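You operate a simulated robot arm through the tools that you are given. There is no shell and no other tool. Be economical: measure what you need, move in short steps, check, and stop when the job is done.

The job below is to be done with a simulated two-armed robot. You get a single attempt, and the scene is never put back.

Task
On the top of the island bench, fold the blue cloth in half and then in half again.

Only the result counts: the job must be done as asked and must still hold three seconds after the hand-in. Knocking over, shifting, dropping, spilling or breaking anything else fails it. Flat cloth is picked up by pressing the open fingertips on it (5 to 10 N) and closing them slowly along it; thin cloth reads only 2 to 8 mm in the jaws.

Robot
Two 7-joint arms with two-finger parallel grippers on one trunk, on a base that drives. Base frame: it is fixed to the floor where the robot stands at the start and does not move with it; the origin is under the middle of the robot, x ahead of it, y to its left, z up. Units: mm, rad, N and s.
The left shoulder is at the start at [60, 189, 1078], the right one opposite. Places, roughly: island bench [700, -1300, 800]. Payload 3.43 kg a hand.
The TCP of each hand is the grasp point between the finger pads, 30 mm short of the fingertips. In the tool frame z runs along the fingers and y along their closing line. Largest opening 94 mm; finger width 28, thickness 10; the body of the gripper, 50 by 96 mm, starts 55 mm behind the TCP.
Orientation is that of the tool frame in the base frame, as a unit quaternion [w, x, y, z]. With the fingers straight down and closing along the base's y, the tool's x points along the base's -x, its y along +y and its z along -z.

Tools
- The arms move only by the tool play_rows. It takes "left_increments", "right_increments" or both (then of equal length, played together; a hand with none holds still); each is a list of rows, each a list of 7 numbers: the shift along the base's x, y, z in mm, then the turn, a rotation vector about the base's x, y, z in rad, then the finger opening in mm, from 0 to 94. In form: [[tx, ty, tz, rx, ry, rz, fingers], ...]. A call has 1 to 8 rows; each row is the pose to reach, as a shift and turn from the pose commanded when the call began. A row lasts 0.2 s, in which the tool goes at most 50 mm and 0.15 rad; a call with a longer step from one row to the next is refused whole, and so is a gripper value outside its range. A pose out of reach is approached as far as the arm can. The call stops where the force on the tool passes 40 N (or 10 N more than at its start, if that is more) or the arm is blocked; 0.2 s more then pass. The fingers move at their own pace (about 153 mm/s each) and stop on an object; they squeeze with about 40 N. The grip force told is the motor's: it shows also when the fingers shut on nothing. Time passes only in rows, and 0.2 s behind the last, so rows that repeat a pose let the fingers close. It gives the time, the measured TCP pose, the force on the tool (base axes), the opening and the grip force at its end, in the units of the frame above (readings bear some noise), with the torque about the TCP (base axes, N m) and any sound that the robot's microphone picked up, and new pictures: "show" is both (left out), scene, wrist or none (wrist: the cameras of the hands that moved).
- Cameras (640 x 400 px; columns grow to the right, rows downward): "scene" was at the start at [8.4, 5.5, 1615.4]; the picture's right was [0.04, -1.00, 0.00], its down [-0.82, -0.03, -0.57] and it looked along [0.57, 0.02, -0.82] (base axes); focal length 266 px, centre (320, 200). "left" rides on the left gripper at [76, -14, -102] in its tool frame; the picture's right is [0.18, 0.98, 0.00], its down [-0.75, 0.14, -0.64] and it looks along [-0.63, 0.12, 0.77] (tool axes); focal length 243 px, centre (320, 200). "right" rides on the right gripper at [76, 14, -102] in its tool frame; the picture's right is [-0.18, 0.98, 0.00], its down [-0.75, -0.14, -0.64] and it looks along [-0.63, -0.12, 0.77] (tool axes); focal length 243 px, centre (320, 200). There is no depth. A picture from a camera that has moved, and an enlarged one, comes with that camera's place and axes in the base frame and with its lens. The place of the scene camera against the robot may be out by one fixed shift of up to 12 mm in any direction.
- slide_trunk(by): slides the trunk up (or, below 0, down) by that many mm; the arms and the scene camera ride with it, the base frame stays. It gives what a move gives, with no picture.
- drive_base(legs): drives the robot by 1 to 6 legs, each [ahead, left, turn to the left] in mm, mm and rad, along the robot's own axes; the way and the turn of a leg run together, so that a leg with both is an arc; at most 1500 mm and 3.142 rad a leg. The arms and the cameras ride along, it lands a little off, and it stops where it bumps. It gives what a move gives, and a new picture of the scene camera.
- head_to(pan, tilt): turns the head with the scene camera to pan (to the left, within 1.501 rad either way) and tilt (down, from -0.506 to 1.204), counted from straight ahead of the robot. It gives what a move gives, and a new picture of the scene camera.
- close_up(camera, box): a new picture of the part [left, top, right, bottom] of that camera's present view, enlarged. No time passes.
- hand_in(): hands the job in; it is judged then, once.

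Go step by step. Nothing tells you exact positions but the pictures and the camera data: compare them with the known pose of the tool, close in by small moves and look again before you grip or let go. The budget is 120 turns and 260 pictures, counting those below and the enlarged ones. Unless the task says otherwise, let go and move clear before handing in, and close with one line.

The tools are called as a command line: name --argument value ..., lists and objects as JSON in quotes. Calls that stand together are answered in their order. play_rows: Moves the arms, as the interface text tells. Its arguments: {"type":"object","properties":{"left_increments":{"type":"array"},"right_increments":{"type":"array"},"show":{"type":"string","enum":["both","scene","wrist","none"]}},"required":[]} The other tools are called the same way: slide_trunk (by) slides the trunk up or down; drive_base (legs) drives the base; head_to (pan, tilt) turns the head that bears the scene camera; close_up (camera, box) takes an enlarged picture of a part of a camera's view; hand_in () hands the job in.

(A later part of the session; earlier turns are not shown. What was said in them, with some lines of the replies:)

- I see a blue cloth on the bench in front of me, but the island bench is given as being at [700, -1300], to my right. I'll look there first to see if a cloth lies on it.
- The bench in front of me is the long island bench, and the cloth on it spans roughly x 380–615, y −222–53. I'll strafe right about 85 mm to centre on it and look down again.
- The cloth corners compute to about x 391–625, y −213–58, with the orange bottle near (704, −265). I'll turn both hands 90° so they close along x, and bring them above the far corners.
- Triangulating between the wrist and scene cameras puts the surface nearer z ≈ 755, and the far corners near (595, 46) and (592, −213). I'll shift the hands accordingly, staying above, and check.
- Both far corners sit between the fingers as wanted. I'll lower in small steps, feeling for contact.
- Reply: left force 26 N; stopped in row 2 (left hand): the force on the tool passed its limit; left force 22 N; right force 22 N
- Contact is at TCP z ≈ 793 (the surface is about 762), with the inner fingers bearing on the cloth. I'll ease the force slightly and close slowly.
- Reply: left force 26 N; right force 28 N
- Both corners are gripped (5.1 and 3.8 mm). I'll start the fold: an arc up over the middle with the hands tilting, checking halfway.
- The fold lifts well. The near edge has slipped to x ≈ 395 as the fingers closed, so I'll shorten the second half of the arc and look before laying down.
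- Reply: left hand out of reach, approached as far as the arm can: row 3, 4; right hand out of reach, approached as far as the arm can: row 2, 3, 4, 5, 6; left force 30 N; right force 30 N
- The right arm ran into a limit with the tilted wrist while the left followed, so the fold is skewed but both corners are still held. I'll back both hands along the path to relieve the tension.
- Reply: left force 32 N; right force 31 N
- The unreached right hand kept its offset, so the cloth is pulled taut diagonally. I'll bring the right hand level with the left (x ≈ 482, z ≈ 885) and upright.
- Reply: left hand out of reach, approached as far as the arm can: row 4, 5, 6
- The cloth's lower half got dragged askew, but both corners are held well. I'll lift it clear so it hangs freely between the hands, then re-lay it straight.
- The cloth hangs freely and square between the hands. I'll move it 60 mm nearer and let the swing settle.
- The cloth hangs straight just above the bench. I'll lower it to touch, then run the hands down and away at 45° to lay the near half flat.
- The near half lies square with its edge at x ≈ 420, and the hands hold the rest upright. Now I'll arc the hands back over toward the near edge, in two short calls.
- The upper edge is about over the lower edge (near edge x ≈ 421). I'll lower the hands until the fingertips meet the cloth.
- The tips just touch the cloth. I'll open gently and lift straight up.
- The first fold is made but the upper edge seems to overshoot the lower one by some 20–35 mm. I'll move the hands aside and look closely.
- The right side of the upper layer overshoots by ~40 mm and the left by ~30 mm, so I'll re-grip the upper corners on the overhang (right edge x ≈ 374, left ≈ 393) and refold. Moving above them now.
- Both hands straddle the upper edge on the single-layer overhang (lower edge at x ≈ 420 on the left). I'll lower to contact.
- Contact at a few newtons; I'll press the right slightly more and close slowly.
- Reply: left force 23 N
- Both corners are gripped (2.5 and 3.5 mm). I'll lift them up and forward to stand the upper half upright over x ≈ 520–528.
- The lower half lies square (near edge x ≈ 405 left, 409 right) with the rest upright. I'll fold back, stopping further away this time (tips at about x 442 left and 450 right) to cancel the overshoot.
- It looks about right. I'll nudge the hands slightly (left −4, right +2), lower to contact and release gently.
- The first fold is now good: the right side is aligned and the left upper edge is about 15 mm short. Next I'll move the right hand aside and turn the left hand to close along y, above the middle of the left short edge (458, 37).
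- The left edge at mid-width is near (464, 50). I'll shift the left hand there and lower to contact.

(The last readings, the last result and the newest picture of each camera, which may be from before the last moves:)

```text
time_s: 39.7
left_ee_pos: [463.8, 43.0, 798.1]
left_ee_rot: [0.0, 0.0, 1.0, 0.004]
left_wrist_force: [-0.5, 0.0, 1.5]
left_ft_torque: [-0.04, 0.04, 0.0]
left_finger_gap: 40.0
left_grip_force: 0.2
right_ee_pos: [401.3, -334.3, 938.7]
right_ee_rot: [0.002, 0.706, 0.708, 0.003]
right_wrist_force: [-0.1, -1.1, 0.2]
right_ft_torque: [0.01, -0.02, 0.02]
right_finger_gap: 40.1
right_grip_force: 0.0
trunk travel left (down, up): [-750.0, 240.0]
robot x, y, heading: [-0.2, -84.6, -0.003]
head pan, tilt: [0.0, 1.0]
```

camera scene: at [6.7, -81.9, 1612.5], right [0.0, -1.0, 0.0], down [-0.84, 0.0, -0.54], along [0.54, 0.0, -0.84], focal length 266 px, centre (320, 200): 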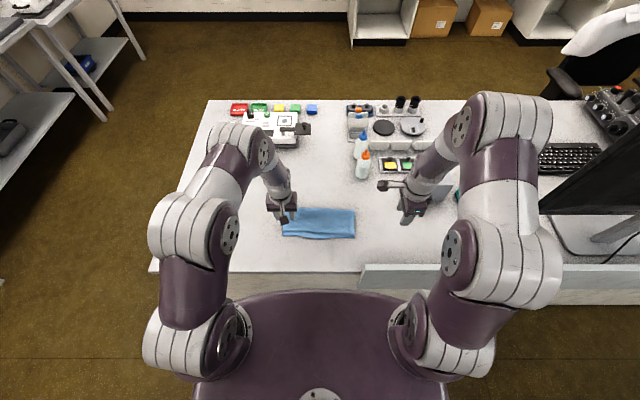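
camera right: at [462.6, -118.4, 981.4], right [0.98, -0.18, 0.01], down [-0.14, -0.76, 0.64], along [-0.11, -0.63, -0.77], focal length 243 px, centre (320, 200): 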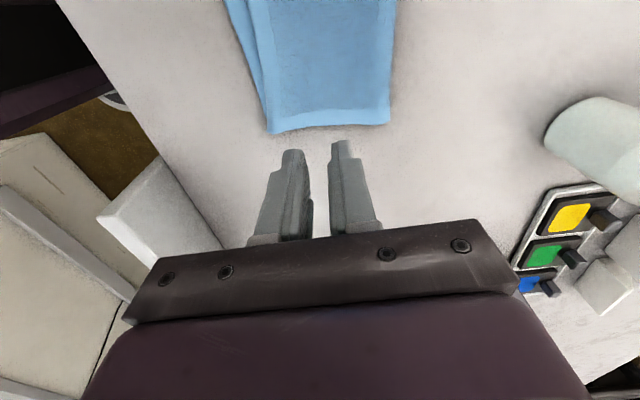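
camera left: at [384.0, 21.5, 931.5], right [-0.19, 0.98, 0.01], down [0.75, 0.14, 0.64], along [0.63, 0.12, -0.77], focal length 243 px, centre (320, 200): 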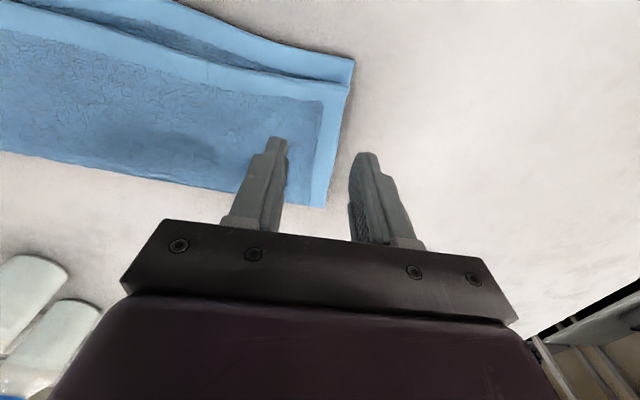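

play_rows --left_increments '[[0, 0, -2, 0, 0, 0, 40], [0, 0, -4, 0, 0, 0, 40]]' --show "wrist"

```text
time_s: 40.3
left_ee_pos: [465.5, 43.0, 796.3]
left_ee_rot: [0.0, 0.0, 1.0, 0.004]
left_wrist_force: [-0.6, 0.5, 6.6]
left_ft_torque: [-0.16, -0.02, -0.04]
left_finger_gap: 39.6
left_grip_force: 0.1
right_ee_pos: [402.7, -334.3, 938.7]
right_ee_rot: [0.002, 0.706, 0.709, 0.004]
right_wrist_force: [0.2, 0.7, 0.4]
right_ft_torque: [0.01, 0.01, 0.0]
right_finger_gap: 39.8
right_grip_force: 0.0
trunk travel left (down, up): [-750.0, 240.0]
robot x, y, heading: [-3.7, -81.2, 0.002]
head pan, tilt: [0.0, 1.0]
camera left: at [388.6, 28.4, 898.5], right [-0.18, 0.98, 0.01], down [0.75, 0.14, 0.64], along [0.63, 0.12, -0.76], focal length 243 px, centre (320, 200)
```

left: 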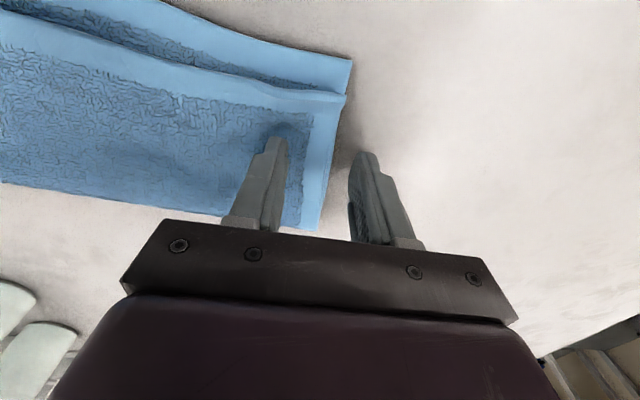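

The inner finger presses the doubled cloth with the outer one just off the edge. I'll press a bit more and close slowly.

play_rows --left_increments '[[0, 0, -2.5, 0, 0, 0, 38], [0, 0, -2.5, 0, 0, 0, 32], [0, 0, -2.5, 0, 0, 0, 26], [0, 0, -2.5, 0, 0, 0, 20], [0, 0, -2.5, 0, 0, 0, 14], [0, 0, -2.5, 0, 0, 0, 8], [0, 0, -2.5, 0, 0, 0, 0], [0, 0, -2.5, 0, 0, 0, 0]]' --show "wrist"

close_up --camera "left" --box '[220, 20, 420, 200]'

close_up --camera "scene" --box '[264, 180, 376, 250]'

```text
time_s: 42.1
left_ee_pos: [464.2, 41.6, 794.5]
left_ee_rot: [0.004, 0.0, 1.0, 0.005]
left_wrist_force: [4.6, -6.4, 37.3]
left_ft_torque: [-0.54, -0.12, 0.02]
left_finger_gap: 7.7
left_grip_force: 39.5
right_ee_pos: [401.4, -336.6, 938.5]
right_ee_rot: [0.003, 0.706, 0.708, 0.005]
right_wrist_force: [0.2, 0.5, 0.4]
right_ft_torque: [0.0, 0.0, 0.02]
right_finger_gap: 40.0
right_grip_force: 0.1
trunk travel left (down, up): [-750.0, 240.0]
robot x, y, heading: [-2.3, -83.7, -0.001]
head pan, tilt: [0.0, 1.0]
camera left: at [387.9, 27.1, 896.7], right [-0.18, 0.98, 0.01], down [0.75, 0.14, 0.65], along [0.64, 0.12, -0.76], focal length 243 px, centre (320, 200)
```

left: 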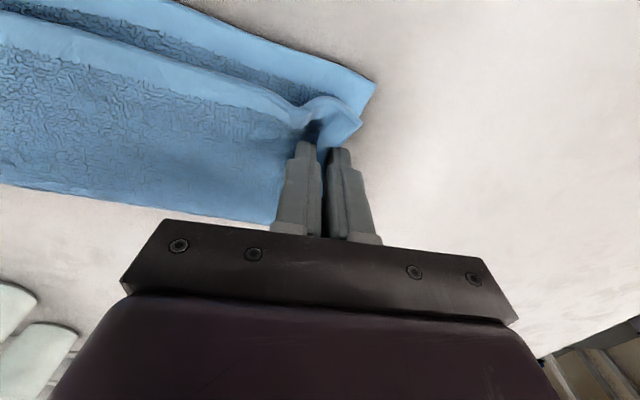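

```text
2.22 times, centred on (320, 110) of left
camera zoom: at [387.9, 27.1, 896.7], right [-0.18, 0.98, 0.01], down [0.75, 0.14, 0.65], along [0.64, 0.12, -0.76], focal length 539 px, centre (320, 400)
```

zoom: 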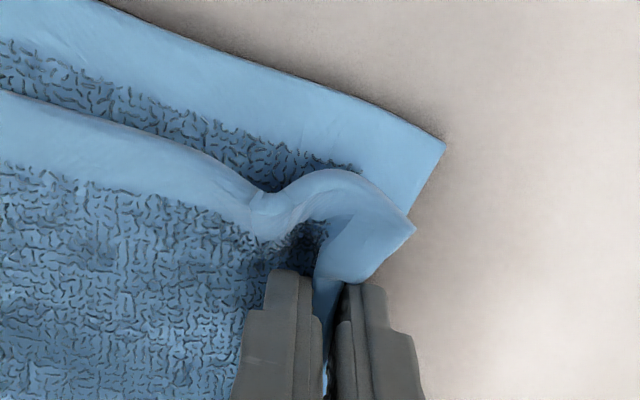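

```text
5.71 times, centred on (320, 215) of scene
camera zoom: at [2.5, -84.4, 1612.6], right [0.0, -1.0, 0.0], down [-0.84, 0.0, -0.54], along [0.54, 0.0, -0.84], focal length 1517 px, centre (320, 114)
```

zoom: 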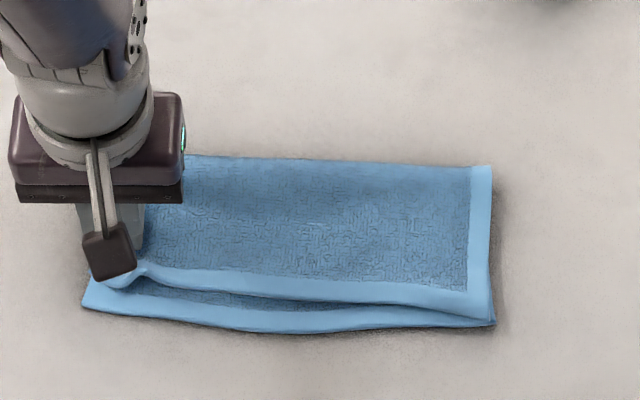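

The gap reads 7.7 mm, but I'm unsure whether both layers are held. I'll lift 35 mm and look.

play_rows --left_increments '[[0, 0, 15, 0, 0, 0, 0], [0, -3, 30, 0, 0, 0, 0], [0, -5, 40, 0, 0, 0, 0]]' --show "wrist"

close_up --camera "scene" --box '[264, 180, 376, 250]'

```text
time_s: 42.9
left_ee_pos: [466.0, 39.3, 830.6]
left_ee_rot: [-0.001, 0.0, 1.0, 0.004]
left_wrist_force: [-0.2, 1.1, -0.7]
left_ft_torque: [-0.01, 0.0, -0.04]
left_finger_gap: 5.8
left_grip_force: 40.3
right_ee_pos: [403.1, -334.4, 938.0]
right_ee_rot: [0.001, 0.706, 0.708, 0.003]
right_wrist_force: [-0.6, -0.2, -0.1]
right_ft_torque: [0.02, 0.0, 0.0]
right_finger_gap: 39.8
right_grip_force: 0.1
trunk travel left (down, up): [-750.0, 240.0]
robot x, y, heading: [4.8, -84.6, -0.002]
head pan, tilt: [0.0, 1.0]
camera left: at [389.2, 24.5, 934.0], right [-0.18, 0.98, 0.01], down [0.75, 0.14, 0.64], along [0.63, 0.12, -0.77], focal length 243 px, centre (320, 200)
```

left: 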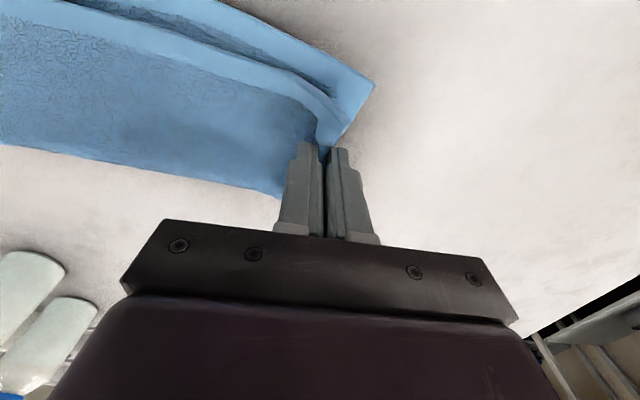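

```text
5.71 times, centred on (320, 215) of scene
camera zoom: at [6.4, -81.7, 1612.4], right [0.0, -1.0, 0.0], down [-0.84, 0.0, -0.54], along [0.54, 0.0, -0.84], focal length 1517 px, centre (320, 114)
```

zoom: 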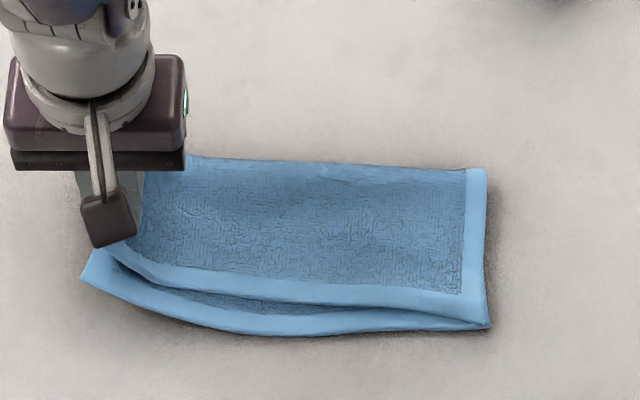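

Both layers are rising together (gap 5.8 mm), and the right edge now lies at y ≈ −190. I'll move the right arm further away and carry the left edge in an arc over to the right, pausing before laying it down.

play_rows --left_increments '[[0, -20, 30, 0, 0, 0, 0], [0, -45, 51, 0, 0, 0, 0], [-1, -73, 64, 0, 0, 0, 0], [-2, -104, 67, 0, 0, 0, 0]]' --right_increments '[[0, -20, 0, 0, 0, 0, 40], [0, -40, 0, 0, 0, 0, 40], [0, -55, 0, 0, 0, 0, 40], [0, -70, 0, 0, 0, 0, 40]]' --show "scene"

close_up --camera "scene" --box '[264, 180, 376, 250]'

```text
time_s: 43.9
left_ee_pos: [463.6, -69.2, 896.3]
left_ee_rot: [0.0, 0.0, 1.0, 0.004]
left_wrist_force: [0.0, 0.2, 0.0]
left_ft_torque: [0.03, 0.02, 0.03]
left_finger_gap: 5.8
left_grip_force: 39.5
right_ee_pos: [403.4, -406.7, 936.4]
right_ee_rot: [0.001, 0.706, 0.708, 0.005]
right_wrist_force: [0.1, -0.1, -0.5]
right_ft_torque: [-0.02, -0.03, 0.0]
right_finger_gap: 39.8
right_grip_force: 0.2
trunk travel left (down, up): [-750.0, 240.0]
robot x, y, heading: [0.3, -85.0, -0.003]
head pan, tilt: [0.0, 1.0]
camera scene: at [6.0, -84.0, 1612.5], right [0.0, -1.0, 0.0], down [-0.84, 0.0, -0.54], along [0.54, 0.0, -0.84], focal length 266 px, centre (320, 200)
```

scene: 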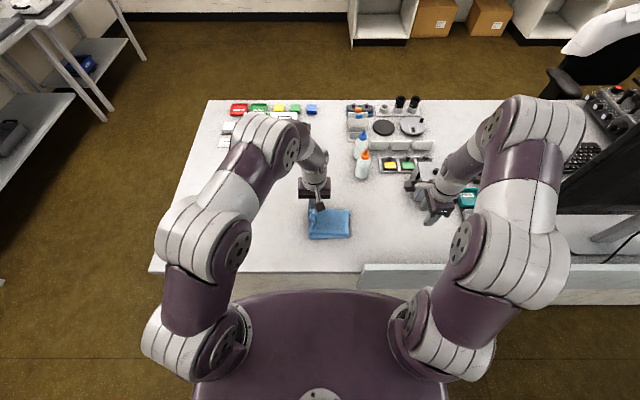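

```text
5.71 times, centred on (320, 215) of scene
camera zoom: at [6.0, -84.0, 1612.5], right [0.0, -1.0, 0.0], down [-0.84, 0.0, -0.54], along [0.54, 0.0, -0.84], focal length 1517 px, centre (320, 114)
```

zoom: 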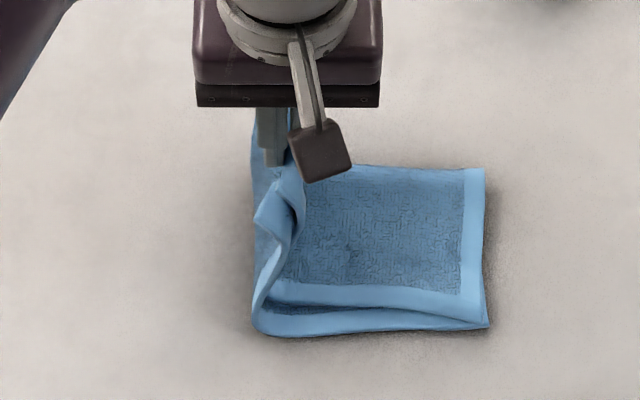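

The cloth stands folded upright, with both layers carried along cleanly. I'll continue the arc toward the right edge (y ≈ −192).

play_rows --left_increments '[[0, -29, -5, 0, 0, 0, 0], [0, -56, -19, 0, 0, 0, 0], [-1, -74, -36, 0, 0, 0, 0], [-2, -83, -52, 0, 0, 0, 0], [-2, -86, -68, 0, 0, 0, 0]]' --show "both"

close_up --camera "scene" --box '[284, 180, 396, 250]'

```text
time_s: 45.1
left_ee_pos: [461.3, -153.6, 829.9]
left_ee_rot: [0.0, 0.0, 1.0, 0.004]
left_wrist_force: [0.4, 0.2, 0.1]
left_ft_torque: [-0.04, -0.03, -0.02]
left_finger_gap: 5.7
left_grip_force: 39.9
right_ee_pos: [403.8, -405.3, 937.7]
right_ee_rot: [0.002, 0.705, 0.709, 0.003]
right_wrist_force: [0.0, 0.3, 0.4]
right_ft_torque: [0.02, -0.03, -0.01]
right_finger_gap: 40.1
right_grip_force: 0.1
trunk travel left (down, up): [-750.0, 240.0]
robot x, y, heading: [-1.1, -83.4, 0.001]
head pan, tilt: [0.0, 1.0]
camera scene: at [6.6, -81.9, 1612.5], right [0.0, -1.0, 0.0], down [-0.84, 0.0, -0.54], along [0.54, 0.0, -0.84], focal length 266 px, centre (320, 200)
camera left: at [384.7, -168.0, 933.3], right [-0.18, 0.98, 0.01], down [0.75, 0.14, 0.64], along [0.63, 0.12, -0.77], focal length 243 px, centre (320, 200)
```

scene: 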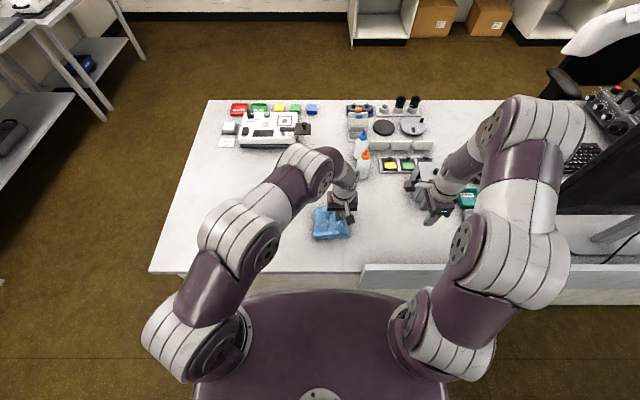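
left: 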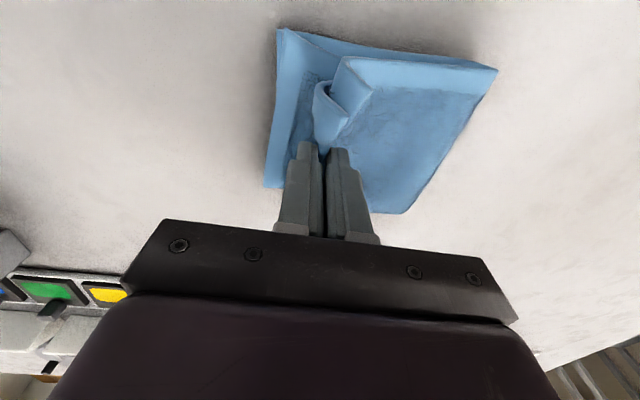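

```text
5.71 times, centred on (340, 215) of scene
camera zoom: at [6.6, -81.9, 1612.5], right [0.0, -1.0, 0.0], down [-0.84, 0.0, -0.54], along [0.54, 0.0, -0.84], focal length 1517 px, centre (206, 114)
```

zoom: 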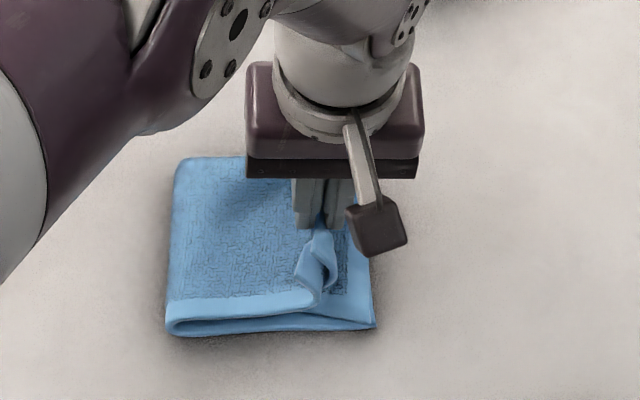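

Well aligned: right edge y ≈ −188, fold at y ≈ −62. I'll lower to contact here and release gently.

play_rows --left_increments '[[0, 0, -10, 0, 0, 0, 0], [0, 0, -18, 0, 0, 0, 0], [0, 0, -23, 0, 0, 0, 0]]' --show "wrist"

```text
time_s: 45.9
left_ee_pos: [460.8, -153.8, 807.9]
left_ee_rot: [0.001, 0.0, 1.0, 0.003]
left_wrist_force: [1.4, 0.1, 4.4]
left_ft_torque: [0.04, 0.0, 0.03]
left_finger_gap: 5.8
left_grip_force: 40.2
right_ee_pos: [402.6, -405.2, 938.3]
right_ee_rot: [0.001, 0.706, 0.709, 0.004]
right_wrist_force: [0.8, -0.1, 0.1]
right_ft_torque: [0.0, -0.02, -0.01]
right_finger_gap: 39.8
right_grip_force: 0.0
trunk travel left (down, up): [-750.0, 240.0]
robot x, y, heading: [-2.1, -82.9, -0.001]
head pan, tilt: [0.0, 1.0]
camera left: at [384.3, -167.8, 911.1], right [-0.18, 0.98, 0.01], down [0.75, 0.14, 0.64], along [0.63, 0.12, -0.76], focal length 243 px, centre (320, 200)
```

left: 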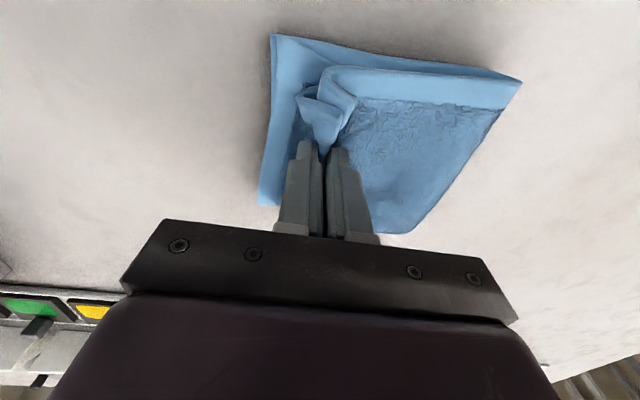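

Contact is reached; now releasing gently and lifting off.

play_rows --left_increments '[[0, 0, 0, 0, 0, 0, 9], [0, 0, 1, 0, 0, 0, 14], [0, 0, 2, 0, 0, 0, 18], [0, 0, 12, 0, 0, 0, 20], [0, 0, 35, 0, 0, 0, 20], [0, 0, 75, 0, 0, 0, 20], [0, 0, 110, 0, 0, 0, 20]]' --show "wrist"

close_up --camera "scene" --box '[284, 180, 396, 250]'

```text
time_s: 47.5
left_ee_pos: [460.6, -150.7, 918.7]
left_ee_rot: [0.0, 0.001, 1.0, 0.003]
left_wrist_force: [0.3, -0.1, -0.2]
left_ft_torque: [0.02, -0.01, 0.01]
left_finger_gap: 20.1
left_grip_force: 0.2
right_ee_pos: [401.5, -405.3, 938.1]
right_ee_rot: [0.002, 0.706, 0.708, 0.004]
right_wrist_force: [-0.3, 0.9, -1.1]
right_ft_torque: [-0.01, 0.0, -0.02]
right_finger_gap: 40.1
right_grip_force: 0.0
trunk travel left (down, up): [-750.0, 240.0]
robot x, y, heading: [0.3, -84.9, 0.004]
head pan, tilt: [0.0, 1.0]
camera left: at [385.8, -166.2, 1022.3], right [-0.18, 0.98, 0.01], down [0.75, 0.14, 0.64], along [0.63, 0.12, -0.77], focal length 243 px, centre (320, 200)
```

left: 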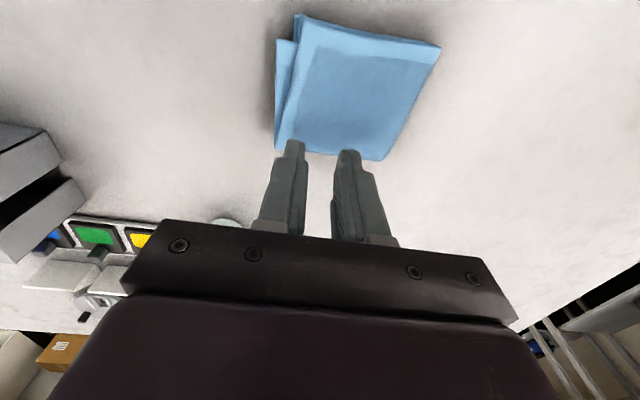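

```text
5.71 times, centred on (340, 215) of scene
camera zoom: at [5.3, -81.9, 1612.4], right [0.0, -1.0, 0.0], down [-0.84, 0.0, -0.54], along [0.54, 0.0, -0.84], focal length 1517 px, centre (206, 114)
```

zoom: 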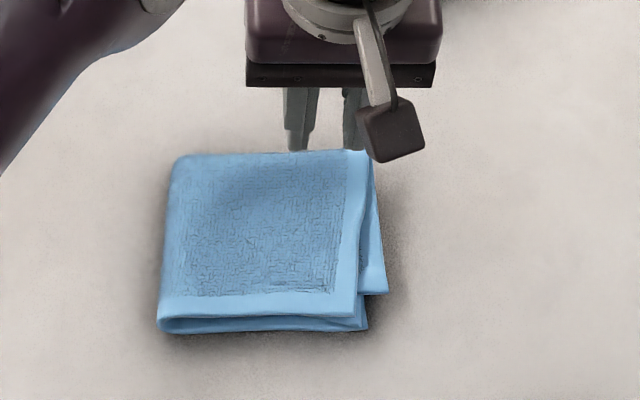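

The cloth is now a neat quarter-folded square. I'll move the left hand clear and take a last look.

play_rows --left_increments '[[0, 30, 30, 0, 0, 0, 20], [0, 70, 50, 0, 0, 0, 20], [0, 115, 60, 0, 0, 0, 20], [0, 160, 60, 0, 0, 0, 20], [0, 205, 60, 0, 0, 0, 20], [0, 250, 60, 0, 0, 0, 20], [0, 250, 60, 0, 0, 0, 20], [0, 250, 60, 0, 0, 0, 20]]' --show "scene"

close_up --camera "scene" --box '[284, 190, 380, 250]'

```text
time_s: 49.3
left_ee_pos: [463.7, 98.4, 975.1]
left_ee_rot: [0.0, 0.001, 1.0, 0.003]
left_wrist_force: [1.0, -0.1, -0.3]
left_ft_torque: [0.01, 0.03, 0.0]
left_finger_gap: 20.1
left_grip_force: 0.0
right_ee_pos: [402.8, -405.7, 937.9]
right_ee_rot: [0.002, 0.706, 0.708, 0.003]
right_wrist_force: [0.3, 0.7, -0.5]
right_ft_torque: [0.05, 0.01, 0.01]
right_finger_gap: 40.2
right_grip_force: 0.0
trunk travel left (down, up): [-750.0, 240.0]
robot x, y, heading: [3.6, -84.4, -0.001]
head pan, tilt: [0.0, 1.0]
camera scene: at [6.1, -81.7, 1612.5], right [0.0, -1.0, 0.0], down [-0.84, 0.0, -0.54], along [0.54, 0.0, -0.84], focal length 266 px, centre (320, 200)
```

scene: 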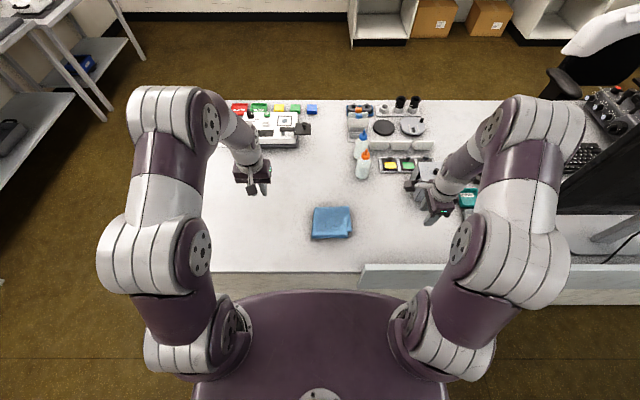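

```text
6.67 times, centred on (332, 220) of scene
camera zoom: at [6.1, -81.7, 1612.5], right [0.0, -1.0, 0.0], down [-0.84, 0.0, -0.54], along [0.54, 0.0, -0.84], focal length 1770 px, centre (240, 67)
```

zoom: 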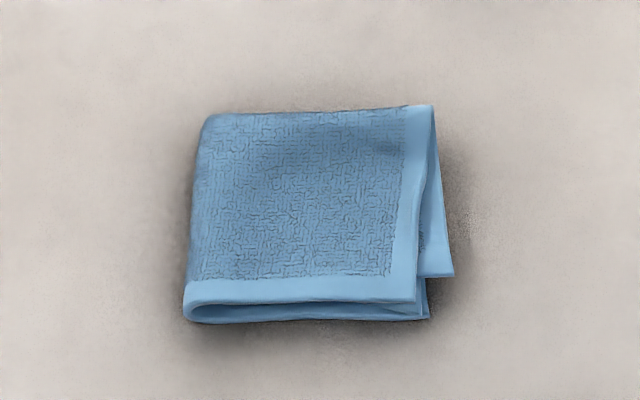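

The cloth rests folded in quarters, both hands are clear, and nothing else has moved, so I'm handing in.

hand_in

```text
The job is handed in.
```

I folded the blue cloth in half and then in half again on the island bench. The result is a quarter-size square with layers up to about 15 mm out of line on one side. Both hands are clear, and nothing else looks disturbed.
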